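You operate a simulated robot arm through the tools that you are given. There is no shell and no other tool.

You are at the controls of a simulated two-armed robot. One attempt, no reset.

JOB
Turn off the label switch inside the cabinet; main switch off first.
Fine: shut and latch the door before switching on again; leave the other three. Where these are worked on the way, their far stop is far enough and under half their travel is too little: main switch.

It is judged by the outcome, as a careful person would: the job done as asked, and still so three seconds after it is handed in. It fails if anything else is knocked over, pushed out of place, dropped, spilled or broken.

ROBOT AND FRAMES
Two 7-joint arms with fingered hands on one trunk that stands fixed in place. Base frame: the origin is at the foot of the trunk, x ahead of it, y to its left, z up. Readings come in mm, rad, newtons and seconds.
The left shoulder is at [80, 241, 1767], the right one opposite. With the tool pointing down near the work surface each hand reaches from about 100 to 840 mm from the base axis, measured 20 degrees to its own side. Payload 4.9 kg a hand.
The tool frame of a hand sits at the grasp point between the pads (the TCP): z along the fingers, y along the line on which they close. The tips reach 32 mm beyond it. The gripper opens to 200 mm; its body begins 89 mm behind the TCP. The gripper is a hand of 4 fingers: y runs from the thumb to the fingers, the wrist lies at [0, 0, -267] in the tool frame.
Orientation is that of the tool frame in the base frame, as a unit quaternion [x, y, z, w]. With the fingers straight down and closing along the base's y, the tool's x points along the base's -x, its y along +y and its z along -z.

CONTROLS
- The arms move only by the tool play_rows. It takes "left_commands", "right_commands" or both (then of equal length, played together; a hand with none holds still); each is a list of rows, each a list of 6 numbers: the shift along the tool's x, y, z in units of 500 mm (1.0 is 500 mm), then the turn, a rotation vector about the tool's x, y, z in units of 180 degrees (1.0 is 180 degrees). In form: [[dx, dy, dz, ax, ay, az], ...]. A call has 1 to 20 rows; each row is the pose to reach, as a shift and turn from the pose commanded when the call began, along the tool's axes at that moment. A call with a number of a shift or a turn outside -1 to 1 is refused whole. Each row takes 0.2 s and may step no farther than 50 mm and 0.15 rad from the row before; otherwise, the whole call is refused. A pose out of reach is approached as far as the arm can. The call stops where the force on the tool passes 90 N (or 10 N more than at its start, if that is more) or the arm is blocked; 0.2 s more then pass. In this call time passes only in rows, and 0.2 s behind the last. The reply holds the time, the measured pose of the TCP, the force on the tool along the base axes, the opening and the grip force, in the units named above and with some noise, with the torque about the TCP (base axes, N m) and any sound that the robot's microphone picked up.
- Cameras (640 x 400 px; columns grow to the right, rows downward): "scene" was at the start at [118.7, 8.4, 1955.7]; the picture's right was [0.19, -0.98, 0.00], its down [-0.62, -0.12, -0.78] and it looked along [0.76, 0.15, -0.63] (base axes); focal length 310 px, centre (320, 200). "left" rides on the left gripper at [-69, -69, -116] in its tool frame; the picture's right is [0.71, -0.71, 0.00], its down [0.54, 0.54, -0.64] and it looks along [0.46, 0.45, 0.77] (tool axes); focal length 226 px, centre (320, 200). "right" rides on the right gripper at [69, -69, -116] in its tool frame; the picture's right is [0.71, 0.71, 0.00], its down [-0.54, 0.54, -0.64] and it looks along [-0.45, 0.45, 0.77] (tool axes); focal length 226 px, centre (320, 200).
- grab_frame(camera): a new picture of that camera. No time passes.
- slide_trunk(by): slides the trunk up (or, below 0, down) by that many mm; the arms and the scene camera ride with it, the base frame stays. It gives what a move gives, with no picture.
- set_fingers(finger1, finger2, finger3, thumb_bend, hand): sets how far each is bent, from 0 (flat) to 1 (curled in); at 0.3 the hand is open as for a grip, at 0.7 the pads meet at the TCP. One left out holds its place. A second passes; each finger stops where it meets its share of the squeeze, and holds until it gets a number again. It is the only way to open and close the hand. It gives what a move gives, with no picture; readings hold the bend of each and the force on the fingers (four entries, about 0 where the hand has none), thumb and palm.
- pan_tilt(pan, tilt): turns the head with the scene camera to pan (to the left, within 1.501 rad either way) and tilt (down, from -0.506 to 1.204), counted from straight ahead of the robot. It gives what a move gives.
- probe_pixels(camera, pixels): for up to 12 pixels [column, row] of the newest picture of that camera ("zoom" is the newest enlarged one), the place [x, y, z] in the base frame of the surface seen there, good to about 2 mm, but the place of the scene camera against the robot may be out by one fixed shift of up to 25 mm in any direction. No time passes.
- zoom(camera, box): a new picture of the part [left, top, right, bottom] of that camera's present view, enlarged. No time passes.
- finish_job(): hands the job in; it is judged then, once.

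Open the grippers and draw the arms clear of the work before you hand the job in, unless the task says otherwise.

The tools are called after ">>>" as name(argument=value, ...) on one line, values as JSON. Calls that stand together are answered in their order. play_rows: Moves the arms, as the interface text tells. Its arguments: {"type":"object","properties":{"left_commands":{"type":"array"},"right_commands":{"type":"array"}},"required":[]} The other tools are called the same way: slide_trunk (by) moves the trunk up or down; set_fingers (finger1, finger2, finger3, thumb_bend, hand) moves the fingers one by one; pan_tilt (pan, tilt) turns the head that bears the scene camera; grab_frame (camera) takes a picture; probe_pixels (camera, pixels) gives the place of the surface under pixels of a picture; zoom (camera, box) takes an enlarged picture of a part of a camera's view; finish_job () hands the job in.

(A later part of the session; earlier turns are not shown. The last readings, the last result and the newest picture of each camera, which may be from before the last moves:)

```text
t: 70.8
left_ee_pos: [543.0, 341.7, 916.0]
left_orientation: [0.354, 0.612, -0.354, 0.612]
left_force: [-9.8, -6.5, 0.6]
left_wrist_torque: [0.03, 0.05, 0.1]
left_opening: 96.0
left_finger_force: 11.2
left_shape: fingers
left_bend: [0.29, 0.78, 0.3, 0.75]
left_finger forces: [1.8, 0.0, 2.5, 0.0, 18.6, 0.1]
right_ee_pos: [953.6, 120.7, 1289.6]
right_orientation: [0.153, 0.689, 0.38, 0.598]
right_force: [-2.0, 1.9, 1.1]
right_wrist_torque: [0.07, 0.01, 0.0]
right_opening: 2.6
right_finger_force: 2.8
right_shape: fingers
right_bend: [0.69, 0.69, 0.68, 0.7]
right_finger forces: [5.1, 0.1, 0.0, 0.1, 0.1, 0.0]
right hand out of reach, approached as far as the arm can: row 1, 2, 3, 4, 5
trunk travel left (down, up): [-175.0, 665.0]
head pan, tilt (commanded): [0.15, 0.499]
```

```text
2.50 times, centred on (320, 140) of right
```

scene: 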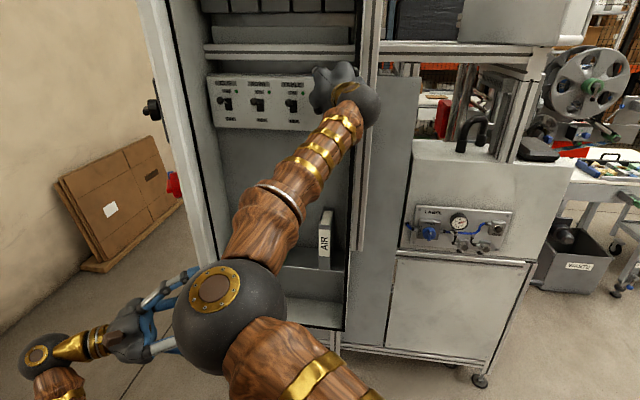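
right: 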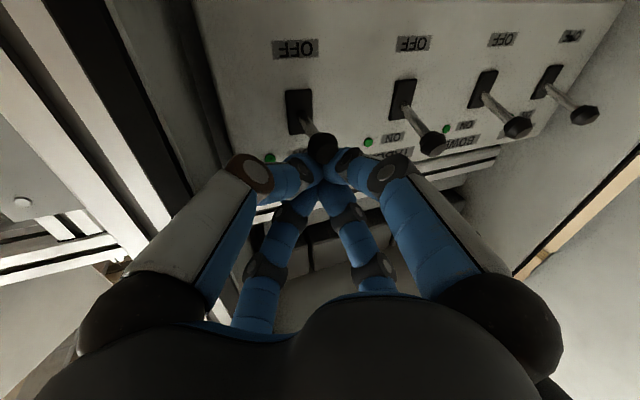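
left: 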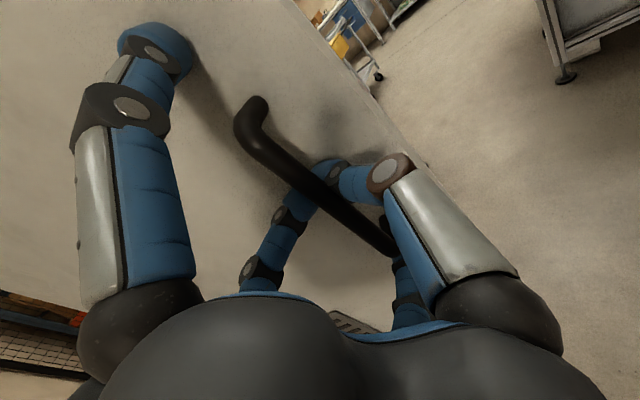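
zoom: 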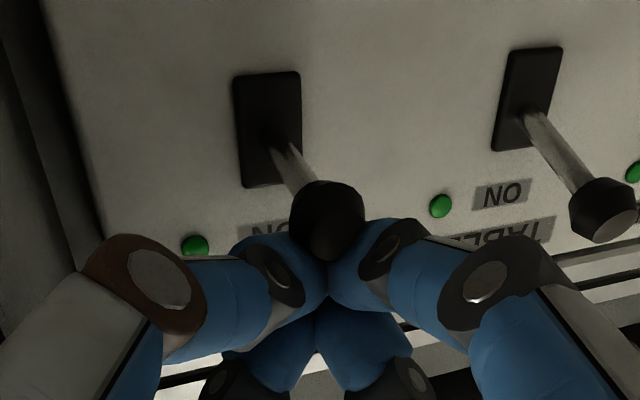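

The right arm can go no lower in this pose ("out of reach" at z≈1289), with the lever about half-way. I can use the trunk to carry the right hand down instead; first I'll loosen the left hand's hold on the vertical bar so it can slide along it while still keeping the door.

>>> set_fingers(hand="left", finger2=0.62, thumb_bend=0.62)

>>> grab_frame(camera="left")

>>> zoom(camera="left", box=[200, 80, 440, 280])

```text
t: 71.8
left_ee_pos: [544.5, 344.3, 915.4]
left_orientation: [0.353, 0.612, -0.353, 0.613]
left_force: [-0.8, 0.1, -0.4]
left_wrist_torque: [0.03, 0.01, -0.02]
left_opening: 99.2
left_finger_force: 0.1
left_shape: fingers
left_bend: [0.3, 0.62, 0.3, 0.62]
left_finger forces: [0.1, 0.0, 0.0, 0.0, 0.1, 0.0]
right_ee_pos: [953.6, 121.4, 1288.1]
right_orientation: [0.153, 0.69, 0.379, 0.598]
right_force: [-0.7, 1.2, 1.1]
right_wrist_torque: [0.03, -0.01, 0.04]
right_opening: 2.9
right_finger_force: 2.2
right_shape: fingers
right_bend: [0.69, 0.69, 0.68, 0.7]
right_finger forces: [3.7, 0.0, 0.0, 0.1, 0.1, 0.0]
trunk travel left (down, up): [-175.0, 665.0]
head pan, tilt (commanded): [0.15, 0.499]
```

```text
taken
```

left: 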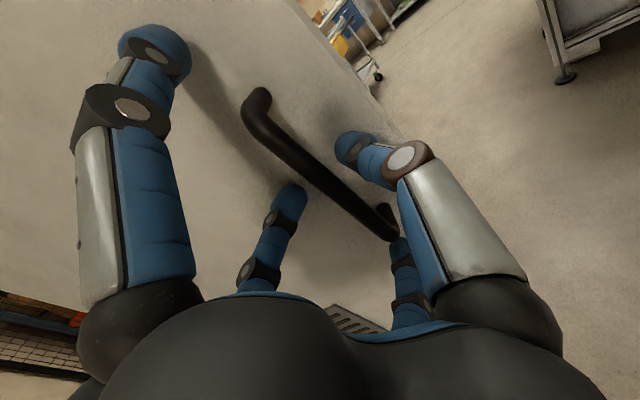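

```text
2.00 times, centred on (320, 180) of left
```

zoom: 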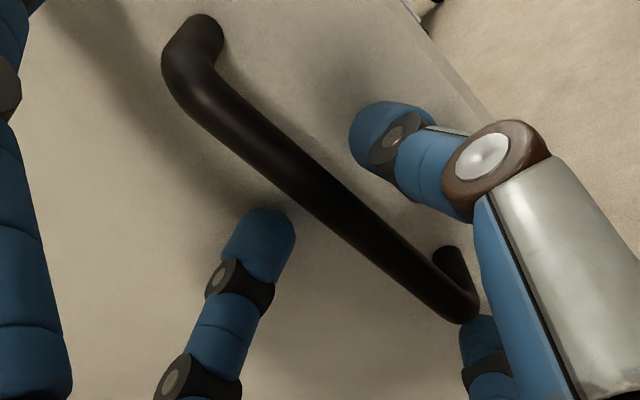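

The left hand loosely surrounds the bar. I'll flatten its fingers 1 and 3 so they cannot bump the handle's posts when the trunk slides, then lower the trunk 10 mm as a test.

>>> set_fingers(hand="left", finger1=0.05, finger3=0.05)

>>> slide_trunk(by=-10)

>>> grab_frame(camera="right")

>>> zoom(camera="right", box=[240, 60, 400, 220])

```text
t: 72.8
left_ee_pos: [544.7, 342.0, 915.6]
left_orientation: [0.354, 0.613, -0.353, 0.613]
left_force: [0.2, 0.5, -0.2]
left_wrist_torque: [0.05, -0.01, 0.03]
left_opening: 129.5
left_finger_force: 0.1
left_shape: fingers
left_bend: [0.06, 0.62, 0.06, 0.62]
left_finger forces: [0.1, 0.0, 0.1, 0.0, 0.0, 0.1]
right_ee_pos: [955.1, 122.3, 1288.0]
right_orientation: [0.153, 0.689, 0.38, 0.598]
right_force: [-0.5, 1.7, 1.2]
right_wrist_torque: [0.03, 0.03, 0.03]
right_opening: 3.0
right_finger_force: 1.9
right_shape: fingers
right_bend: [0.69, 0.69, 0.68, 0.7]
right_finger forces: [3.7, 0.0, 0.1, 0.1, 0.0, 0.0]
trunk travel left (down, up): [-175.0, 665.0]
head pan, tilt (commanded): [0.15, 0.499]
```

```text
t: 73.4
left_ee_pos: [544.5, 342.8, 904.5]
left_orientation: [0.354, 0.612, -0.353, 0.612]
left_force: [0.3, 0.0, -0.6]
left_wrist_torque: [0.03, 0.05, 0.03]
left_opening: 129.1
left_finger_force: 0.1
left_shape: fingers
left_bend: [0.06, 0.62, 0.06, 0.62]
left_finger forces: [0.1, 0.1, 0.1, 0.1, 0.0, 0.0]
right_ee_pos: [954.3, 119.8, 1278.1]
right_orientation: [0.153, 0.69, 0.38, 0.597]
right_force: [0.4, 0.0, 0.1]
right_wrist_torque: [0.03, 0.0, 0.01]
right_opening: 2.3
right_finger_force: 0.0
right_shape: fingers
right_bend: [0.69, 0.69, 0.68, 0.7]
right_finger forces: [0.0, 0.0, 0.0, 0.0, 0.0, 0.0]
trunk travel left (down, up): [-165.0, 675.0]
head pan, tilt (commanded): [0.15, 0.499]
```

```text
taken
```

right: 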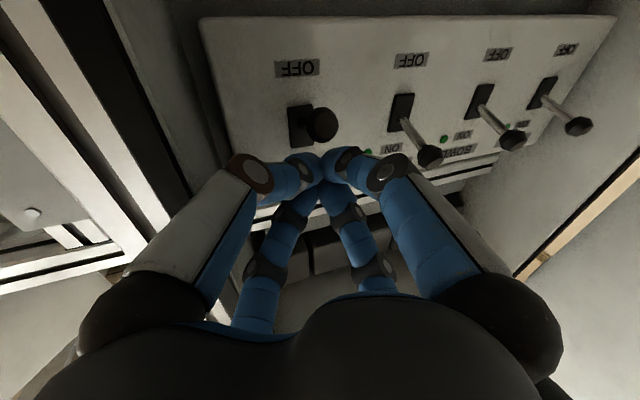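

```text
2.50 times, centred on (320, 140) of right
```

zoom: 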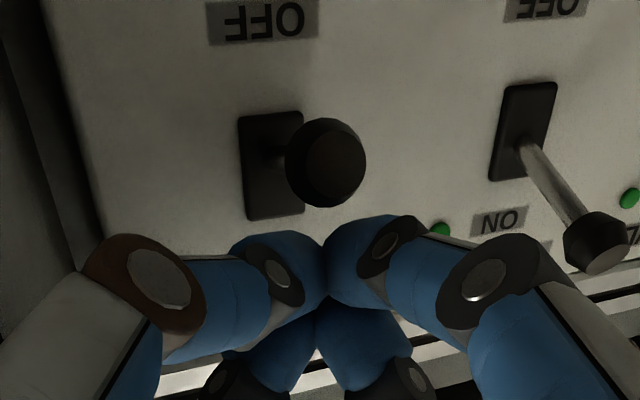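

LABEL's lever has snapped over to its OFF side while the other three still tilt to ON. I'll raise the right hand 35 mm and withdraw it back out the same way past the frame edge.

>>> play_rows(right_commands=[[-0.0248, 0.0248, 0, 0, 0, 0], [-0.0495, 0.0495, 0, 0, 0, 0], [-0.0505, 0.0485, -0.0602, 0, 0, 0], [-0.0521, 0.0469, -0.1184, 0, 0, 0], [-0.0701, 0.0289, -0.1596, 0, 0, 0], [-0.1128, -0.0137, -0.1954, 0, 0, 0], [-0.1555, -0.0565, -0.2312, 0, 0, 0]])

>>> grab_frame(camera="right")

>>> zoom(camera="right", box=[300, 0, 620, 200])

>>> grab_frame(camera="scene")

```text
t: 75.0
left_ee_pos: [545.0, 341.8, 905.9]
left_orientation: [0.353, 0.613, -0.353, 0.613]
left_force: [-0.1, 0.1, 0.2]
left_wrist_torque: [0.01, -0.01, 0.04]
left_opening: 129.0
left_finger_force: 0.2
left_shape: fingers
left_bend: [0.06, 0.62, 0.06, 0.62]
left_finger forces: [0.1, 0.0, 0.0, 0.1, 0.1, 0.1]
right_ee_pos: [873.3, 9.2, 1314.4]
right_orientation: [0.153, 0.69, 0.378, 0.598]
right_force: [0.0, -1.1, 0.0]
right_wrist_torque: [0.02, 0.02, -0.02]
right_opening: 2.5
right_finger_force: 0.1
right_shape: fingers
right_bend: [0.69, 0.69, 0.68, 0.7]
right_finger forces: [0.0, 0.1, 0.0, 0.0, 0.0, 0.0]
trunk travel left (down, up): [-165.0, 675.0]
head pan, tilt (commanded): [0.15, 0.499]
```

```text
taken
```

right: 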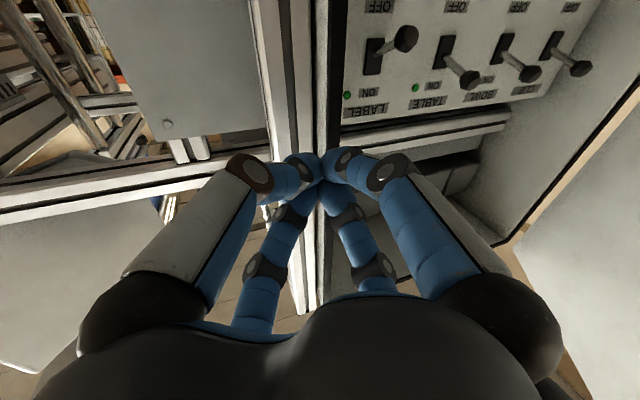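

```text
2.00 times, centred on (460, 100) of right
```

zoom: 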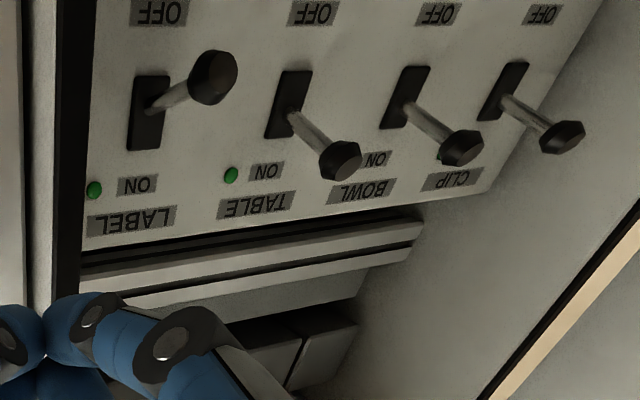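

```text
taken
```

scene: 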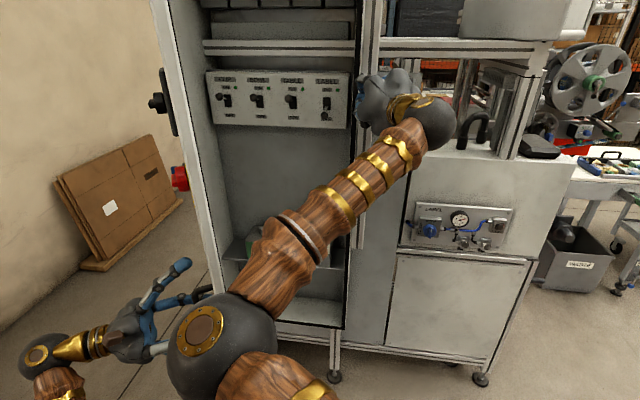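

LABEL now points to OFF and CLIP, BOWL, TABLE remain ON. I'll withdraw the right hand to its side, reversing its earlier path.

>>> play_rows(right_commands=[[-0.0405, -0.0481, -0.0495, 0.0117, -0.0048, -0.0275], [-0.081, -0.0961, -0.099, 0.0234, -0.0097, -0.0549], [-0.1215, -0.1442, -0.1485, 0.0351, -0.0145, -0.0824], [-0.162, -0.1923, -0.198, 0.0468, -0.0194, -0.1099], [-0.2026, -0.2403, -0.2476, 0.0584, -0.0242, -0.1373], [-0.2431, -0.2884, -0.2971, 0.0701, -0.0291, -0.1648], [-0.2836, -0.3365, -0.3466, 0.0818, -0.0339, -0.1923], [-0.3241, -0.3845, -0.3961, 0.0935, -0.0388, -0.2197], [-0.3646, -0.4326, -0.4456, 0.1052, -0.0436, -0.2472]])

>>> play_rows(right_commands=[[0.0433, -0.0183, -0.0515, 0, 0.0417, 0], [0.0867, -0.0367, -0.103, 0, 0.0833, 0], [0.13, -0.055, -0.1545, 0, 0.125, 0], [0.1733, -0.0733, -0.206, 0, 0.1667, 0], [0.2167, -0.0917, -0.2575, 0, 0.2083, 0], [0.26, -0.11, -0.309, 0, 0.25, 0], [0.3033, -0.1283, -0.3605, 0, 0.2917, 0], [0.3467, -0.1467, -0.412, 0, 0.3333, 0], [0.39, -0.165, -0.4635, 0, 0.375, 0], [0.4333, -0.1833, -0.515, 0, 0.4167, 0], [0.4767, -0.2017, -0.5665, 0, 0.4583, 0], [0.52, -0.22, -0.618, 0, 0.5, 0]])

>>> grab_frame(camera="scene")

>>> grab_frame(camera="left")

```text
t: 77.0
left_ee_pos: [543.5, 342.0, 905.6]
left_orientation: [0.353, 0.612, -0.353, 0.613]
left_force: [-0.3, -0.2, 0.6]
left_wrist_torque: [0.01, 0.02, 0.02]
left_opening: 129.4
left_finger_force: 0.1
left_shape: fingers
left_bend: [0.06, 0.62, 0.06, 0.62]
left_finger forces: [0.0, 0.0, 0.0, 0.0, 0.0, 0.0]
right_ee_pos: [758.8, -331.5, 1289.4]
right_orientation: [0.001, 0.706, -0.001, 0.708]
right_force: [-0.3, 0.1, -0.4]
right_wrist_torque: [0.0, 0.04, 0.02]
right_opening: 2.2
right_finger_force: 0.0
right_shape: fingers
right_bend: [0.69, 0.69, 0.68, 0.7]
right_finger forces: [0.0, 0.0, 0.0, 0.1, 0.0, 0.0]
trunk travel left (down, up): [-165.0, 675.0]
head pan, tilt (commanded): [0.15, 0.499]
```

```text
t: 79.6
left_ee_pos: [545.5, 341.9, 905.6]
left_orientation: [0.354, 0.613, -0.354, 0.612]
left_force: [-0.2, -0.7, 0.5]
left_wrist_torque: [-0.01, 0.01, 0.01]
left_opening: 129.4
left_finger_force: 0.0
left_shape: fingers
left_bend: [0.06, 0.62, 0.06, 0.62]
left_finger forces: [0.0, 0.0, 0.0, 0.1, 0.1, 0.0]
right_ee_pos: [448.5, -439.7, 1027.7]
right_orientation: [0.0, 1.0, -0.001, 0.0]
right_force: [-0.3, 0.0, -0.5]
right_wrist_torque: [0.01, 0.03, -0.01]
right_opening: 2.2
right_finger_force: 0.1
right_shape: fingers
right_bend: [0.69, 0.69, 0.69, 0.7]
right_finger forces: [0.0, 0.0, 0.1, 0.1, 0.1, 0.0]
trunk travel left (down, up): [-165.0, 675.0]
head pan, tilt (commanded): [0.15, 0.499]
```

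```text
taken
```

scene: 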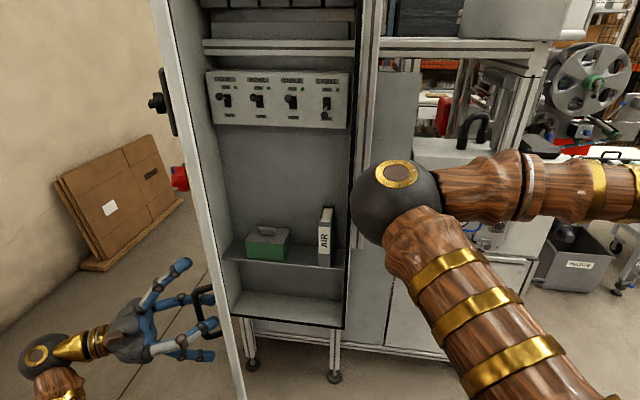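

```text
taken
```

left: 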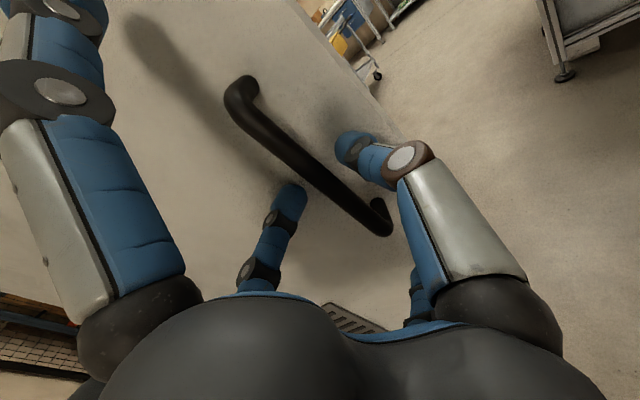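

The switch panel is done and the right arm is parked. Now I'll grip the handle again with thumb and finger 2 and verify the panel with a zoom before closing.

>>> zoom(camera="scene", box=[200, 65, 356, 135])

>>> set_fingers(hand="left", finger1=0.2, finger2=0.8, finger3=0.2, thumb_bend=0.8)

```text
4.10 times, centred on (278, 100) of scene
```

zoom: 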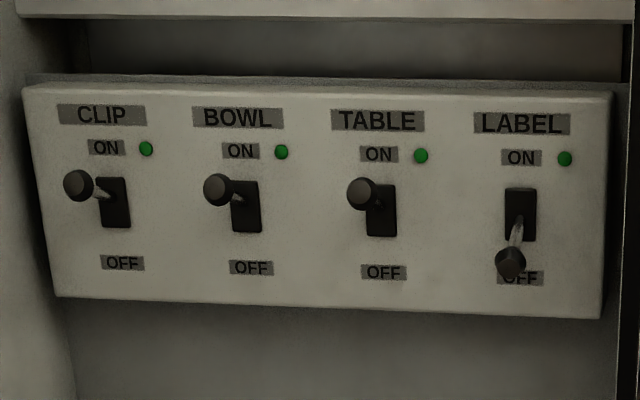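

```text
t: 80.6
left_ee_pos: [543.8, 342.0, 906.4]
left_orientation: [0.353, 0.613, -0.352, 0.613]
left_force: [-8.3, -6.7, -0.3]
left_wrist_torque: [0.01, 0.01, 0.01]
left_opening: 110.9
left_finger_force: 8.4
left_shape: fingers
left_bend: [0.2, 0.78, 0.2, 0.73]
left_finger forces: [0.0, 0.1, 0.0, 0.1, 17.8, 0.0]
right_ee_pos: [447.6, -440.2, 1028.0]
right_orientation: [0.0, 1.0, 0.0, 0.002]
right_force: [-0.6, -0.9, 0.2]
right_wrist_torque: [0.03, 0.01, 0.01]
right_opening: 2.2
right_finger_force: 0.0
right_shape: fingers
right_bend: [0.69, 0.69, 0.69, 0.7]
right_finger forces: [0.1, 0.1, 0.0, 0.0, 0.0, 0.1]
trunk travel left (down, up): [-165.0, 675.0]
head pan, tilt (commanded): [0.15, 0.499]
```

The panel zoom confirms LABEL at OFF and the other three at ON. I'll swing the door shut along the arc, first from 60° to 30°.

>>> play_rows(left_commands=[[0, -0.0026, 0.0361, -0.0139, 0, 0], [0, -0.0051, 0.0722, -0.0278, 0, 0], [0, -0.0045, 0.1084, -0.0417, 0, 0], [0, -0.0038, 0.1445, -0.0556, 0, 0], [0, 0.0, 0.1805, -0.0694, 0, 0], [0, 0.0038, 0.2164, -0.0833, 0, 0], [0, 0.0107, 0.252, -0.0972, 0, 0], [0, 0.0175, 0.2875, -0.1111, 0, 0], [0, 0.0275, 0.3223, -0.125, 0, 0], [0, 0.0375, 0.357, -0.1389, 0, 0], [0, 0.0505, 0.3908, -0.1528, 0, 0], [0, 0.0634, 0.4246, -0.1667, 0, 0]])

>>> grab_frame(camera="scene")

>>> grab_frame(camera="left")

```text
t: 83.2
left_ee_pos: [677.2, 172.9, 906.1]
left_orientation: [0.183, 0.683, -0.183, 0.683]
left_force: [0.7, 0.7, 0.2]
left_wrist_torque: [-0.02, -0.02, 0.0]
left_opening: 110.4
left_finger_force: 0.0
left_shape: fingers
left_bend: [0.2, 0.79, 0.2, 0.74]
left_finger forces: [0.1, 0.1, 0.0, 0.0, 0.0, 0.1]
right_ee_pos: [447.3, -440.0, 1028.0]
right_orientation: [0.001, 1.0, 0.0, 0.001]
right_force: [0.3, 0.4, -0.5]
right_wrist_torque: [0.02, 0.01, 0.02]
right_opening: 2.4
right_finger_force: 0.1
right_shape: fingers
right_bend: [0.69, 0.69, 0.69, 0.7]
right_finger forces: [0.0, 0.0, 0.0, 0.0, 0.0, 0.1]
trunk travel left (down, up): [-165.0, 675.0]
head pan, tilt (commanded): [0.15, 0.499]
```

```text
taken
```

scene: 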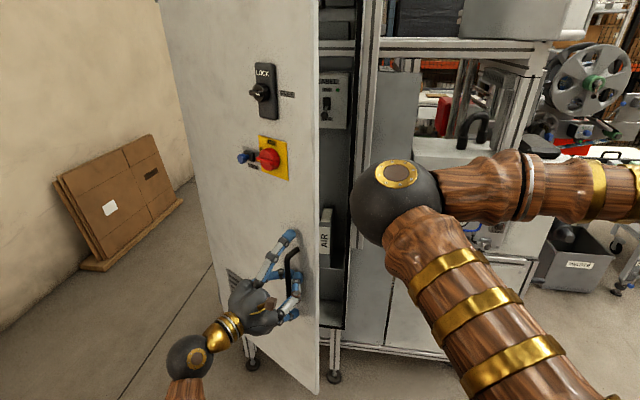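

```text
taken
```

left: 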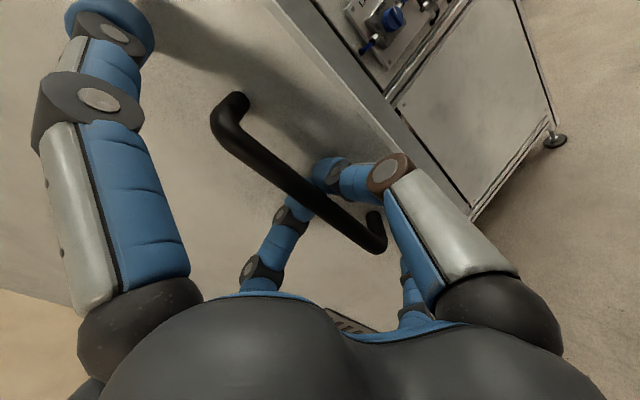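

The door is back to ~30° and following the hand. I'll continue to about 3° from shut.

>>> play_rows(left_commands=[[0, -0.0026, 0.0361, -0.0139, 0, 0], [0, -0.0051, 0.0722, -0.0278, 0, 0], [0, -0.0045, 0.1084, -0.0417, 0, 0], [0, -0.0038, 0.1445, -0.0556, 0, 0], [0, 0.0, 0.1805, -0.0694, 0, 0], [0, 0.0038, 0.2164, -0.0833, 0, 0], [0, 0.0107, 0.252, -0.0972, 0, 0], [0, 0.0175, 0.2875, -0.1111, 0, 0], [0, 0.0275, 0.3223, -0.125, 0, 0], [0, 0.0375, 0.357, -0.1389, 0, 0], [0, 0.0456, 0.378, -0.148, 0, 0]])

>>> grab_frame(camera="scene")

>>> grab_frame(camera="left")

```text
t: 85.6
left_ee_pos: [854.9, 97.4, 904.7]
left_orientation: [0.021, 0.706, -0.02, 0.707]
left_force: [-1.8, 1.0, -0.3]
left_wrist_torque: [0.01, -0.03, -0.03]
left_opening: 110.8
left_finger_force: 0.0
left_shape: fingers
left_bend: [0.2, 0.79, 0.2, 0.74]
left_finger forces: [0.1, 0.0, 0.1, 0.0, 0.1, 0.0]
right_ee_pos: [448.6, -438.9, 1028.3]
right_orientation: [0.001, 1.0, -0.001, 0.001]
right_force: [0.3, 0.5, 0.2]
right_wrist_torque: [0.0, 0.0, 0.02]
right_opening: 2.1
right_finger_force: 0.1
right_shape: fingers
right_bend: [0.69, 0.69, 0.69, 0.7]
right_finger forces: [0.1, 0.0, 0.0, 0.1, 0.1, 0.0]
trunk travel left (down, up): [-165.0, 675.0]
head pan, tilt (commanded): [0.15, 0.499]
```

```text
taken
```

scene: 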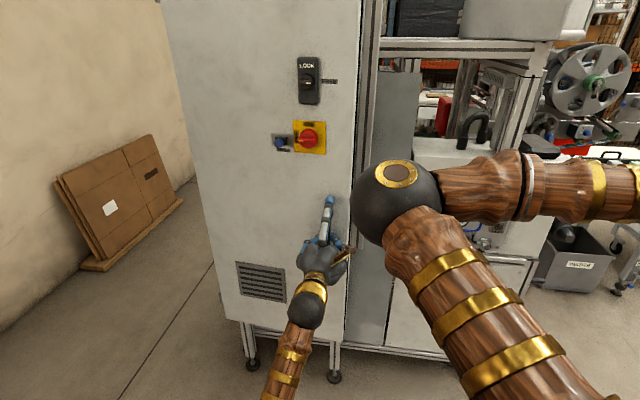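

```text
taken
```

left: 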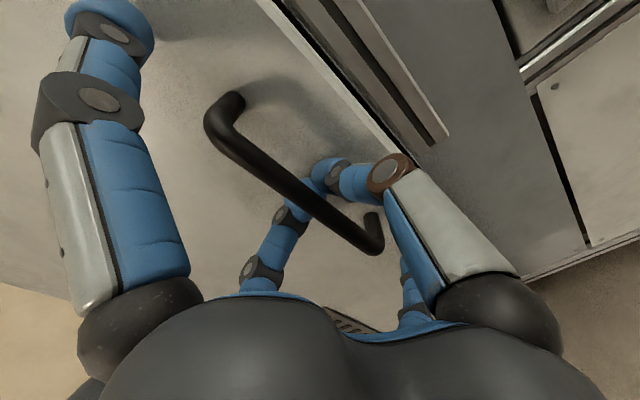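

Almost shut (TCP x=855, about 22 mm to go). I'll push on in small steps and watch the force for the stop.

>>> play_rows(left_commands=[[0, -0.001, 0.012, -0.004, 0, 0], [0, -0.0015, 0.024, -0.008, 0, 0], [0, -0.002, 0.034, -0.012, 0, 0], [0, -0.0025, 0.044, -0.016, 0, 0], [0, -0.003, 0.052, -0.0185, 0, 0], [0, -0.003, 0.06, -0.0185, 0, 0]])

>>> grab_frame(camera="left")

>>> zoom(camera="left", box=[220, 0, 460, 200])

```text
t: 87.0
left_ee_pos: [883.1, 96.1, 906.4]
left_orientation: [0.0, 0.707, 0.0, 0.707]
left_force: [1.3, -0.4, 0.8]
left_wrist_torque: [0.0, -0.02, 0.01]
left_opening: 110.7
left_finger_force: 0.1
left_shape: fingers
left_bend: [0.2, 0.79, 0.2, 0.74]
left_finger forces: [0.0, 0.0, 0.0, 0.0, 0.0, 0.1]
right_ee_pos: [448.0, -438.8, 1027.9]
right_orientation: [0.001, 1.0, -0.001, 0.0]
right_force: [0.7, -0.6, 0.1]
right_wrist_torque: [0.0, 0.0, 0.0]
right_opening: 2.1
right_finger_force: 0.0
right_shape: fingers
right_bend: [0.69, 0.69, 0.69, 0.7]
right_finger forces: [0.0, 0.0, 0.1, 0.1, 0.0, 0.0]
trunk travel left (down, up): [-165.0, 675.0]
head pan, tilt (commanded): [0.15, 0.499]
```

```text
taken
```

left: 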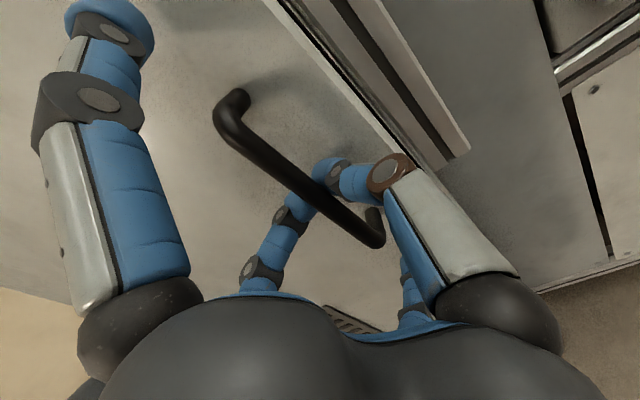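

```text
2.00 times, centred on (340, 100) of left
```

zoom: 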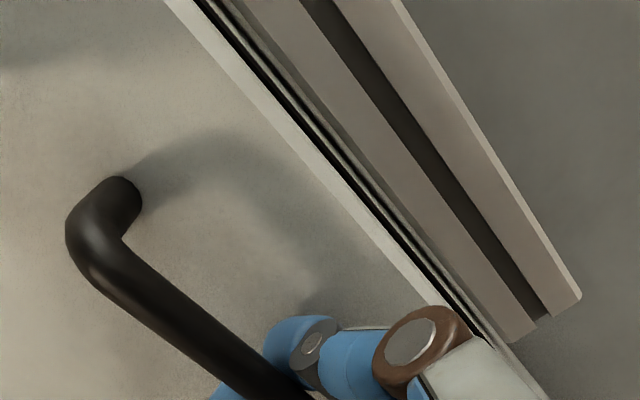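

No stop felt yet at TCP x=883. I'll probe the door surface and bar here to see whether the door is flush (it was at x≈919–921 when shut).

>>> probe_pixels(camera="left", pixels=[[200, 110], [180, 240], [300, 60], [330, 90], [260, 150], [300, 190], [200, 60], [310, 265]])

```text
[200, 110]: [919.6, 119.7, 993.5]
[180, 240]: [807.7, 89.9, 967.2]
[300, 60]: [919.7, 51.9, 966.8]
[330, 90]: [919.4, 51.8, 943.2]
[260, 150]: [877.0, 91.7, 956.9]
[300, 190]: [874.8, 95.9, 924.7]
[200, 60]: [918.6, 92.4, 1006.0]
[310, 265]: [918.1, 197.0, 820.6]
```

The door face reads x≈919.5 at both its edge and middle, the same as when it was shut. I'll push a little more to make sure it is seated.

>>> play_rows(left_commands=[[0, 0, 0.006, 0, 0, 0], [0, 0, 0.012, 0, 0, 0], [0, 0, 0.018, 0, 0, 0]])

```text
t: 87.8
left_ee_pos: [892.3, 95.0, 906.0]
left_orientation: [0.0, 0.708, 0.0, 0.706]
left_force: [-16.7, -3.1, -5.0]
left_wrist_torque: [0.01, 0.1, -0.17]
left_opening: 110.3
left_finger_force: 0.0
left_shape: fingers
left_bend: [0.2, 0.8, 0.2, 0.75]
left_finger forces: [0.1, 0.0, 0.0, 0.1, 0.0, 0.0]
right_ee_pos: [445.6, -439.5, 1028.2]
right_orientation: [0.001, 1.0, 0.0, 0.001]
right_force: [0.4, 0.3, -0.2]
right_wrist_torque: [-0.01, -0.01, -0.01]
right_opening: 2.2
right_finger_force: 0.0
right_shape: fingers
right_bend: [0.69, 0.69, 0.69, 0.7]
right_finger forces: [0.0, 0.0, 0.0, 0.0, 0.0, 0.1]
trunk travel left (down, up): [-165.0, 675.0]
head pan, tilt (commanded): [0.15, 0.499]
```

The door resists with 17 N, so it is fully seated. I'll open the digits around the bar and retreat straight back, then check it stays shut.

>>> set_fingers(hand="left", finger2=0.45, thumb_bend=0.45)

>>> play_rows(left_commands=[[0, 0, -0.03, 0, 0, 0], [0, 0, -0.09, 0, 0, 0], [0, 0, -0.17, 0, 0, 0], [0, 0, -0.25, 0, 0, 0], [0, 0, -0.33, 0, 0, 0], [0, 0, -0.38, 0, 0, 0]])

>>> grab_frame(camera="left")

>>> probe_pixels(camera="left", pixels=[[300, 30], [345, 70], [250, 100], [330, 190], [300, 150]])

>>> grab_frame(camera="scene")

```text
t: 88.8
left_ee_pos: [889.2, 97.6, 908.3]
left_orientation: [0.0, 0.706, 0.0, 0.708]
left_force: [-29.7, 6.7, 0.0]
left_wrist_torque: [0.02, 0.01, 0.13]
left_opening: 111.7
left_finger_force: 14.6
left_shape: fingers
left_bend: [0.2, 0.48, 0.2, 0.8]
left_finger forces: [0.1, 7.3, 0.0, 0.0, 21.6, 0.0]
right_ee_pos: [445.6, -440.1, 1029.2]
right_orientation: [0.001, 1.0, -0.001, 0.003]
right_force: [-0.2, 0.4, -0.7]
right_wrist_torque: [0.0, 0.0, -0.02]
right_opening: 2.2
right_finger_force: 0.0
right_shape: fingers
right_bend: [0.69, 0.69, 0.69, 0.7]
right_finger forces: [0.0, 0.0, 0.0, 0.0, 0.0, 0.0]
trunk travel left (down, up): [-165.0, 675.0]
head pan, tilt (commanded): [0.15, 0.499]
```

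```text
t: 90.2
left_ee_pos: [703.0, 98.3, 906.5]
left_orientation: [-0.001, 0.708, -0.001, 0.707]
left_force: [-1.4, 0.8, 0.1]
left_wrist_torque: [0.01, 0.02, 0.02]
left_opening: 130.3
left_finger_force: 0.1
left_shape: fingers
left_bend: [0.2, 0.45, 0.2, 0.45]
left_finger forces: [0.1, 0.0, 0.1, 0.0, 0.0, 0.0]
right_ee_pos: [447.7, -440.0, 1029.4]
right_orientation: [0.0, 1.0, 0.0, 0.002]
right_force: [0.4, -0.6, -0.4]
right_wrist_torque: [0.02, 0.01, 0.05]
right_opening: 2.1
right_finger_force: 0.0
right_shape: fingers
right_bend: [0.69, 0.69, 0.69, 0.7]
right_finger forces: [0.1, 0.1, 0.1, 0.0, 0.0, 0.0]
trunk travel left (down, up): [-165.0, 675.0]
head pan, tilt (commanded): [0.15, 0.499]
```

```text
taken
```

left: 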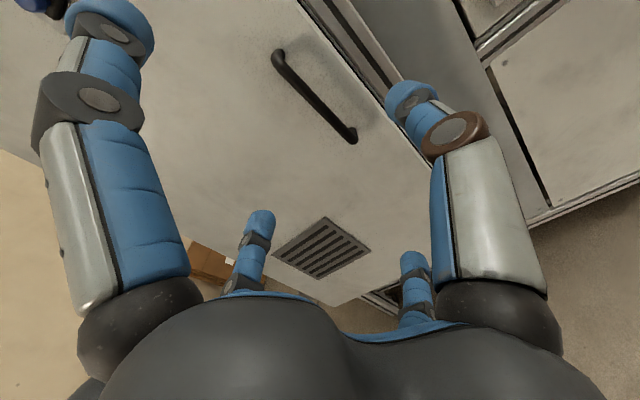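

```text
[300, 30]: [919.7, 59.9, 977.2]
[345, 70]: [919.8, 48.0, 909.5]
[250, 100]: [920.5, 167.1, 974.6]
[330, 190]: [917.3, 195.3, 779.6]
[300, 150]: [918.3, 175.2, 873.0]
```

```text
taken
```

scene: 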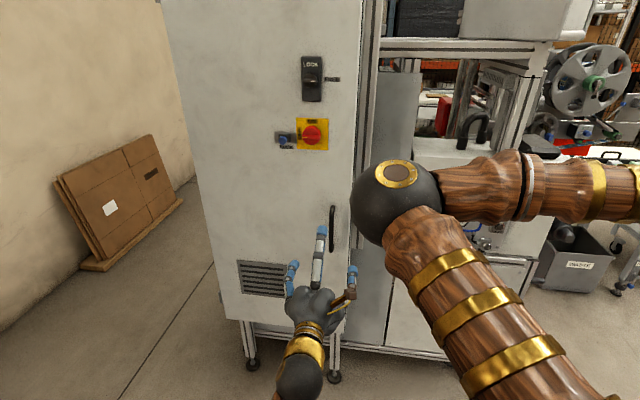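

The door stays flush (x≈919.7) after release. I'll raise the trunk 210 mm to the height used before for the latch.

>>> slide_trunk(by=210)

>>> set_fingers(hand="left", finger1=0.55, finger2=0.55, finger3=0.55, thumb_bend=0.55)

```text
t: 92.4
left_ee_pos: [704.3, 96.7, 1115.5]
left_orientation: [0.0, 0.708, 0.0, 0.706]
left_force: [-0.1, 0.1, 0.1]
left_wrist_torque: [-0.02, 0.01, -0.01]
left_opening: 130.7
left_finger_force: 0.1
left_shape: fingers
left_bend: [0.2, 0.45, 0.2, 0.45]
left_finger forces: [0.0, 0.0, 0.1, 0.0, 0.1, 0.0]
right_ee_pos: [448.1, -440.4, 1237.5]
right_orientation: [0.001, 1.0, 0.0, 0.001]
right_force: [-0.1, -0.3, -0.1]
right_wrist_torque: [-0.01, 0.0, 0.0]
right_opening: 2.4
right_finger_force: 0.1
right_shape: fingers
right_bend: [0.69, 0.69, 0.69, 0.7]
right_finger forces: [0.0, 0.0, 0.1, 0.0, 0.1, 0.1]
trunk travel left (down, up): [-375.0, 465.0]
head pan, tilt (commanded): [0.15, 0.499]
```

```text
t: 93.4
left_ee_pos: [704.3, 98.3, 1115.0]
left_orientation: [0.0, 0.708, -0.001, 0.706]
left_force: [-1.0, -0.1, 0.2]
left_wrist_torque: [-0.02, -0.01, -0.02]
left_opening: 51.6
left_finger_force: 0.0
left_shape: fingers
left_bend: [0.55, 0.55, 0.55, 0.55]
left_finger forces: [0.0, 0.0, 0.1, 0.0, 0.1, 0.1]
right_ee_pos: [447.0, -439.7, 1237.7]
right_orientation: [0.001, 1.0, 0.001, 0.001]
right_force: [0.0, 0.0, 0.0]
right_wrist_torque: [0.0, 0.0, -0.01]
right_opening: 2.5
right_finger_force: 0.1
right_shape: fingers
right_bend: [0.69, 0.69, 0.69, 0.7]
right_finger forces: [0.1, 0.0, 0.1, 0.0, 0.0, 0.0]
trunk travel left (down, up): [-375.0, 465.0]
head pan, tilt (commanded): [0.15, 0.499]
```

Now I'll bring the left hand in front of the latch knob at [772,155,1339] with a +45° roll to match its horizontal ridge.

>>> play_rows(left_commands=[[-0.064, 0.0166, 0.0194, 0, 0, 0.0357], [-0.128, 0.0331, 0.0389, 0, 0, 0.0714], [-0.192, 0.0497, 0.0583, 0, 0, 0.1071], [-0.256, 0.0663, 0.0777, 0, 0, 0.1429], [-0.32, 0.0829, 0.0971, 0, 0, 0.1786], [-0.384, 0.0994, 0.1166, 0, 0, 0.2143], [-0.448, 0.116, 0.136, 0, 0, 0.25]])

>>> grab_frame(camera="left")

>>> zoom(camera="left", box=[280, 90, 360, 140])

```text
t: 95.0
left_ee_pos: [775.5, 156.8, 1339.1]
left_orientation: [0.27, 0.654, 0.272, 0.653]
left_force: [0.4, -0.2, 0.0]
left_wrist_torque: [0.02, -0.02, 0.02]
left_opening: 51.3
left_finger_force: 0.0
left_shape: fingers
left_bend: [0.55, 0.55, 0.55, 0.55]
left_finger forces: [0.0, 0.0, 0.0, 0.0, 0.0, 0.0]
right_ee_pos: [448.0, -439.6, 1237.8]
right_orientation: [0.001, 1.0, 0.0, 0.001]
right_force: [0.4, 0.3, 0.2]
right_wrist_torque: [0.04, 0.0, 0.0]
right_opening: 2.2
right_finger_force: 0.0
right_shape: fingers
right_bend: [0.69, 0.69, 0.69, 0.7]
right_finger forces: [0.0, 0.0, 0.0, 0.0, 0.0, 0.0]
trunk travel left (down, up): [-375.0, 465.0]
head pan, tilt (commanded): [0.15, 0.499]
```

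```text
taken
```

left: 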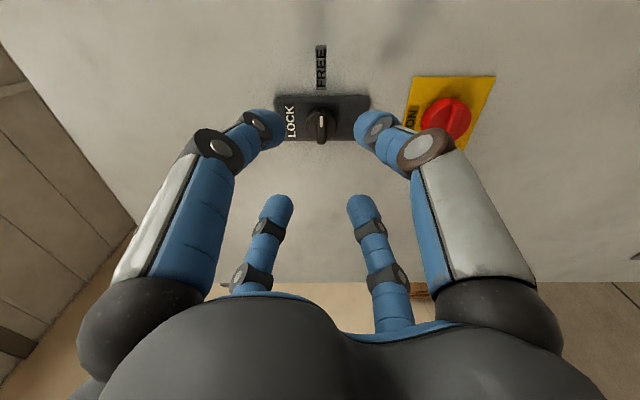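

```text
8.00 times, centred on (320, 115) of left
```

zoom: 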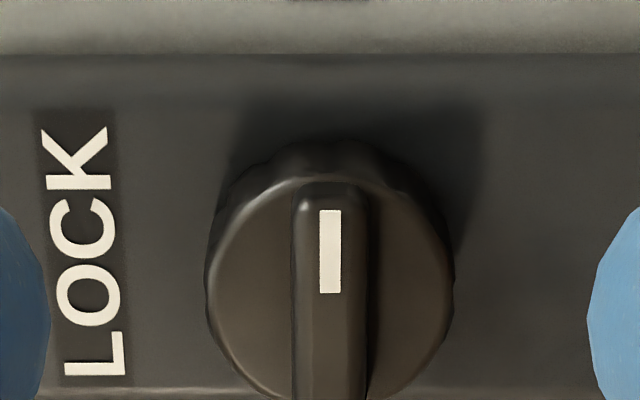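

The knob's mark points to FREE and it is centred between the digits. I'll advance 82 mm and close all four on the ridge.

>>> play_rows(left_commands=[[-0.0014, -0.0014, 0.05, 0, 0, 0], [-0.0014, -0.0014, 0.1, 0, 0, 0], [-0.0014, -0.0014, 0.14, 0, 0, 0], [-0.0014, -0.0014, 0.165, 0, 0, 0]])

>>> set_fingers(hand="left", finger1=0.72, finger2=0.72, finger3=0.72, thumb_bend=0.72)

>>> grab_frame(camera="left")

>>> zoom(camera="left", box=[256, 110, 384, 210])

```text
t: 96.0
left_ee_pos: [856.9, 155.2, 1340.8]
left_orientation: [0.27, 0.654, 0.27, 0.653]
left_force: [-0.3, 0.5, -0.8]
left_wrist_torque: [0.01, -0.01, 0.04]
left_opening: 51.2
left_finger_force: 0.0
left_shape: fingers
left_bend: [0.55, 0.55, 0.55, 0.55]
left_finger forces: [0.1, 0.0, 0.0, 0.0, 0.1, 0.0]
right_ee_pos: [449.1, -440.4, 1237.2]
right_orientation: [0.001, 1.0, 0.0, 0.001]
right_force: [-0.5, 0.2, 0.4]
right_wrist_torque: [-0.01, 0.02, -0.01]
right_opening: 2.4
right_finger_force: 0.0
right_shape: fingers
right_bend: [0.69, 0.69, 0.69, 0.7]
right_finger forces: [0.0, 0.0, 0.0, 0.1, 0.0, 0.0]
trunk travel left (down, up): [-375.0, 465.0]
head pan, tilt (commanded): [0.15, 0.499]
```

```text
t: 97.0
left_ee_pos: [854.3, 153.4, 1339.0]
left_orientation: [0.271, 0.654, 0.27, 0.653]
left_force: [-4.2, -1.7, -6.8]
left_wrist_torque: [-0.02, 0.23, -0.05]
left_opening: 7.4
left_finger_force: 11.7
left_shape: fingers
left_bend: [0.68, 0.68, 0.68, 0.68]
left_finger forces: [5.3, 3.8, 6.2, 0.0, 7.6, 0.0]
right_ee_pos: [448.9, -440.3, 1237.6]
right_orientation: [0.001, 1.0, 0.0, 0.0]
right_force: [0.0, -0.6, -0.1]
right_wrist_torque: [0.03, 0.04, 0.03]
right_opening: 2.3
right_finger_force: 0.1
right_shape: fingers
right_bend: [0.69, 0.69, 0.69, 0.7]
right_finger forces: [0.0, 0.0, 0.0, 0.0, 0.0, 0.0]
trunk travel left (down, up): [-375.0, 465.0]
head pan, tilt (commanded): [0.15, 0.499]
```

```text
taken
```

left: 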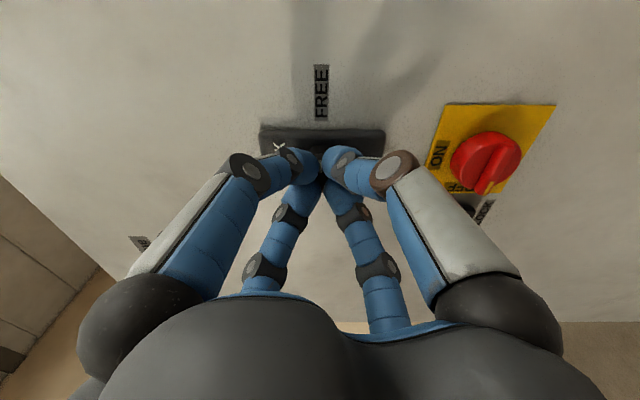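

```text
4.00 times, centred on (320, 160) of left
```

zoom: 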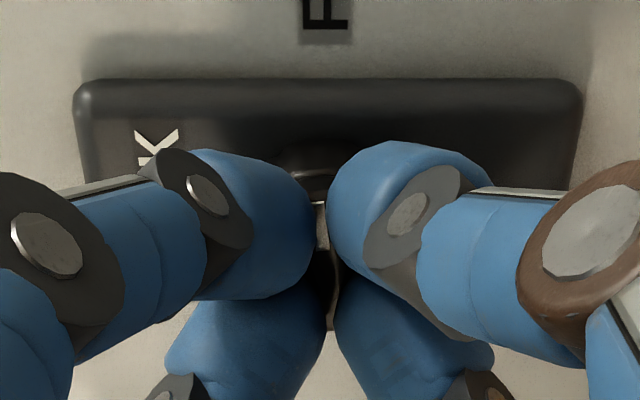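

The grip is a little shallow (TCP slipped back to x=854). I'll reopen, advance 5 mm more, and close again.

>>> set_fingers(hand="left", finger1=0.6, finger2=0.6, finger3=0.6, thumb_bend=0.6)

>>> play_rows(left_commands=[[0, 0, 0.005, 0, 0, 0], [0, 0, 0.009, 0, 0, 0]])

>>> set_fingers(hand="left", finger1=0.72, finger2=0.72, finger3=0.72, thumb_bend=0.72)

>>> grab_frame(camera="left")

>>> zoom(camera="left", box=[256, 110, 384, 210])

```text
t: 98.0
left_ee_pos: [855.1, 154.1, 1340.3]
left_orientation: [0.271, 0.653, 0.27, 0.653]
left_force: [-0.1, 0.1, -0.5]
left_wrist_torque: [-0.02, 0.01, -0.03]
left_opening: 32.9
left_finger_force: 0.1
left_shape: fingers
left_bend: [0.6, 0.6, 0.6, 0.6]
left_finger forces: [0.0, 0.0, 0.0, 0.0, 0.0, 0.1]
right_ee_pos: [448.2, -440.6, 1238.5]
right_orientation: [0.0, 1.0, 0.0, 0.002]
right_force: [0.6, 0.4, 0.3]
right_wrist_torque: [0.0, 0.01, 0.04]
right_opening: 2.4
right_finger_force: 0.1
right_shape: fingers
right_bend: [0.69, 0.69, 0.69, 0.7]
right_finger forces: [0.1, 0.1, 0.0, 0.0, 0.0, 0.0]
trunk travel left (down, up): [-375.0, 465.0]
head pan, tilt (commanded): [0.15, 0.499]
```

```text
t: 98.6
left_ee_pos: [860.2, 154.1, 1340.0]
left_orientation: [0.27, 0.654, 0.271, 0.653]
left_force: [0.5, 0.3, 0.2]
left_wrist_torque: [0.0, 0.0, 0.02]
left_opening: 32.9
left_finger_force: 0.1
left_shape: fingers
left_bend: [0.6, 0.6, 0.6, 0.6]
left_finger forces: [0.0, 0.0, 0.0, 0.0, 0.1, 0.1]
right_ee_pos: [447.0, -440.2, 1237.3]
right_orientation: [0.001, 1.0, 0.0, 0.0]
right_force: [-0.3, -0.3, -0.3]
right_wrist_torque: [-0.03, -0.01, 0.0]
right_opening: 2.1
right_finger_force: 0.1
right_shape: fingers
right_bend: [0.69, 0.69, 0.69, 0.7]
right_finger forces: [0.0, 0.0, 0.0, 0.1, 0.1, 0.0]
trunk travel left (down, up): [-375.0, 465.0]
head pan, tilt (commanded): [0.15, 0.499]
```

```text
t: 99.6
left_ee_pos: [857.6, 154.4, 1338.6]
left_orientation: [0.271, 0.653, 0.27, 0.654]
left_force: [-9.3, -0.9, -6.2]
left_wrist_torque: [-0.02, 0.14, 0.01]
left_opening: 8.9
left_finger_force: 22.0
left_shape: fingers
left_bend: [0.67, 0.67, 0.65, 0.68]
left_finger forces: [8.3, 9.4, 6.4, 0.1, 19.1, 0.0]
right_ee_pos: [446.6, -440.3, 1237.9]
right_orientation: [0.0, 1.0, 0.0, 0.002]
right_force: [0.0, -0.5, 0.4]
right_wrist_torque: [-0.03, 0.03, 0.0]
right_opening: 2.1
right_finger_force: 0.0
right_shape: fingers
right_bend: [0.69, 0.69, 0.69, 0.7]
right_finger forces: [0.0, 0.1, 0.0, 0.1, 0.1, 0.0]
trunk travel left (down, up): [-375.0, 465.0]
head pan, tilt (commanded): [0.15, 0.499]
```

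```text
taken
```

left: 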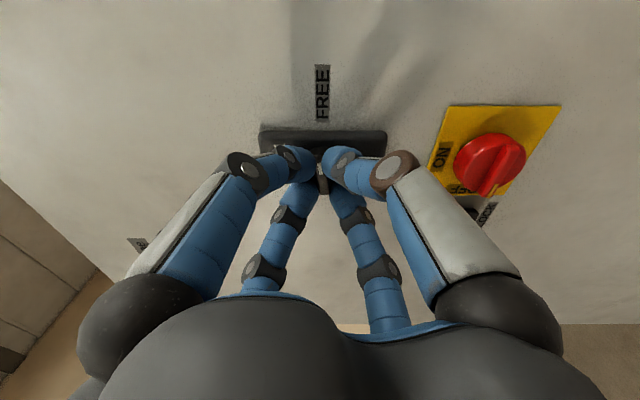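

```text
4.00 times, centred on (320, 160) of left
```

zoom: 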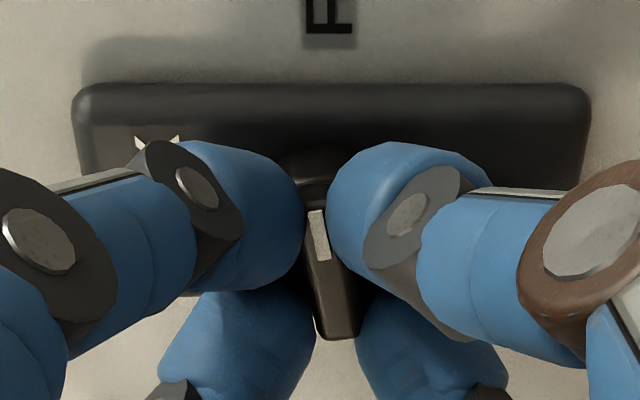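

Now the ridge is firmly between the digits. I'll turn counter-clockwise about 94° to LOCK.

>>> play_rows(left_commands=[[0, 0, 0, 0, 0, -0.04], [0, 0, 0, 0, 0, -0.08], [0, 0, 0, 0, 0, -0.12], [0, 0, 0, 0, 0, -0.16], [0, 0, 0, 0, 0, -0.2], [0, 0, 0, 0, 0, -0.24], [0, 0, 0, 0, 0, -0.28], [0, 0, 0, 0, 0, -0.32], [0, 0, 0, 0, 0, -0.36], [0, 0, 0, 0, 0, -0.4], [0, 0, 0, 0, 0, -0.44], [0, 0, 0, 0, 0, -0.48], [0, 0, 0, 0, 0, -0.52]])

>>> grab_frame(camera="left")

>>> zoom(camera="left", box=[256, 110, 384, 210])

```text
t: 102.4
left_ee_pos: [856.1, 154.5, 1340.0]
left_orientation: [-0.292, 0.644, -0.291, 0.644]
left_force: [-22.3, 0.9, -16.5]
left_wrist_torque: [0.24, 0.95, 0.35]
left_opening: 8.7
left_finger_force: 36.3
left_shape: fingers
left_bend: [0.67, 0.66, 0.66, 0.68]
left_finger forces: [8.7, 34.7, 16.8, 0.0, 12.0, 0.0]
right_ee_pos: [446.7, -439.4, 1239.0]
right_orientation: [0.001, 1.0, 0.001, 0.002]
right_force: [-0.2, -0.3, 0.0]
right_wrist_torque: [0.01, -0.04, -0.01]
right_opening: 2.1
right_finger_force: 0.1
right_shape: fingers
right_bend: [0.69, 0.69, 0.69, 0.7]
right_finger forces: [0.0, 0.1, 0.0, 0.1, 0.0, 0.0]
trunk travel left (down, up): [-375.0, 465.0]
head pan, tilt (commanded): [0.15, 0.499]
```

```text
taken
```

left: 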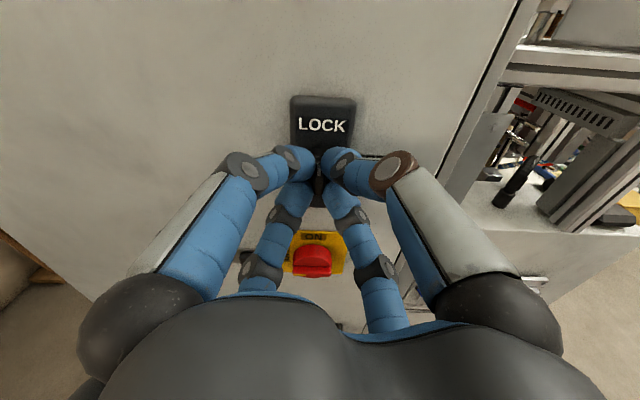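

```text
4.00 times, centred on (320, 160) of left
```

zoom: 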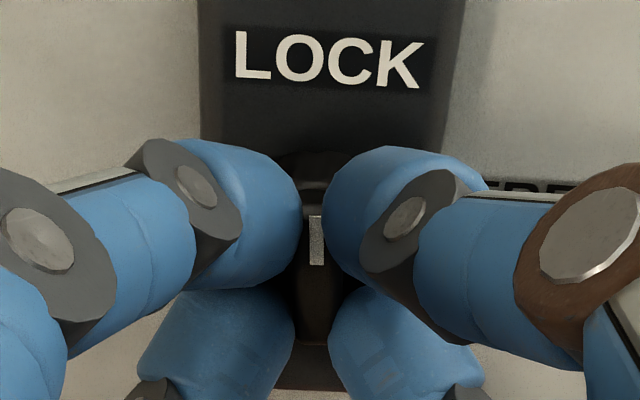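

The mark points at LOCK and torque is building at the stop. I'll open the digits, back off and check.

>>> set_fingers(hand="left", finger1=0.55, finger2=0.55, finger3=0.55, thumb_bend=0.55)

>>> play_rows(left_commands=[[0, 0, -0.06, 0, 0, 0.02], [0, 0, -0.12, 0, 0, 0.02], [0, 0, -0.18, 0, 0, 0.02]])

>>> grab_frame(camera="left")

>>> zoom(camera="left", box=[240, 60, 400, 260])

>>> zoom(camera="left", box=[290, 100, 338, 152])

```text
t: 103.4
left_ee_pos: [860.5, 154.1, 1339.9]
left_orientation: [-0.291, 0.645, -0.291, 0.644]
left_force: [0.1, 0.4, 0.5]
left_wrist_torque: [0.03, -0.02, 0.0]
left_opening: 50.6
left_finger_force: 0.1
left_shape: fingers
left_bend: [0.55, 0.55, 0.55, 0.55]
left_finger forces: [0.0, 0.1, 0.0, 0.0, 0.1, 0.0]
right_ee_pos: [448.5, -439.5, 1236.9]
right_orientation: [0.001, 1.0, 0.0, 0.001]
right_force: [-0.1, -0.3, -0.1]
right_wrist_torque: [0.0, 0.02, 0.0]
right_opening: 2.3
right_finger_force: 0.1
right_shape: fingers
right_bend: [0.69, 0.69, 0.69, 0.7]
right_finger forces: [0.0, 0.0, 0.1, 0.0, 0.1, 0.0]
trunk travel left (down, up): [-375.0, 465.0]
head pan, tilt (commanded): [0.15, 0.499]
```

```text
t: 104.2
left_ee_pos: [769.8, 153.9, 1341.3]
left_orientation: [-0.27, 0.654, -0.27, 0.653]
left_force: [-0.3, 0.1, -0.2]
left_wrist_torque: [0.02, 0.0, 0.05]
left_opening: 50.8
left_finger_force: 0.1
left_shape: fingers
left_bend: [0.55, 0.55, 0.55, 0.55]
left_finger forces: [0.0, 0.1, 0.1, 0.1, 0.0, 0.0]
right_ee_pos: [446.9, -440.8, 1238.3]
right_orientation: [0.001, 1.0, 0.0, 0.002]
right_force: [0.2, -0.4, 0.4]
right_wrist_torque: [0.0, -0.01, 0.01]
right_opening: 2.6
right_finger_force: 0.0
right_shape: fingers
right_bend: [0.69, 0.69, 0.69, 0.7]
right_finger forces: [0.0, 0.0, 0.0, 0.0, 0.1, 0.1]
trunk travel left (down, up): [-375.0, 465.0]
head pan, tilt (commanded): [0.15, 0.499]
```

```text
taken
```

left: 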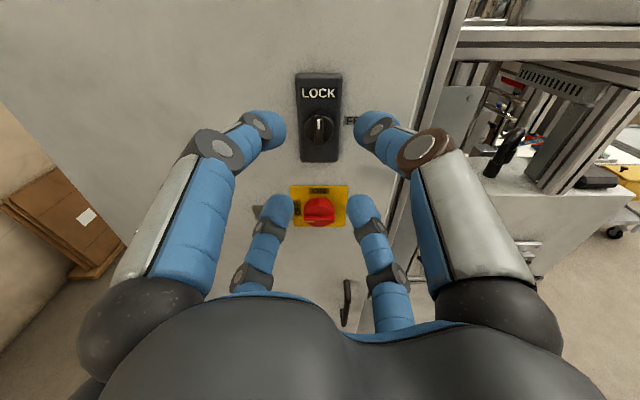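

```text
2.00 times, centred on (320, 160) of left
```

zoom: 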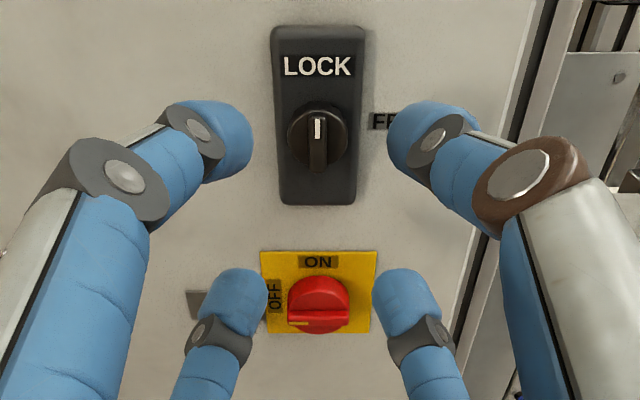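

```text
7.69 times, centred on (314, 126) of left
```

zoom: 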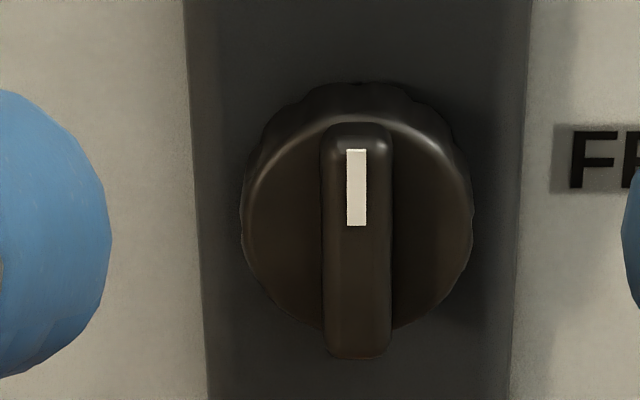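

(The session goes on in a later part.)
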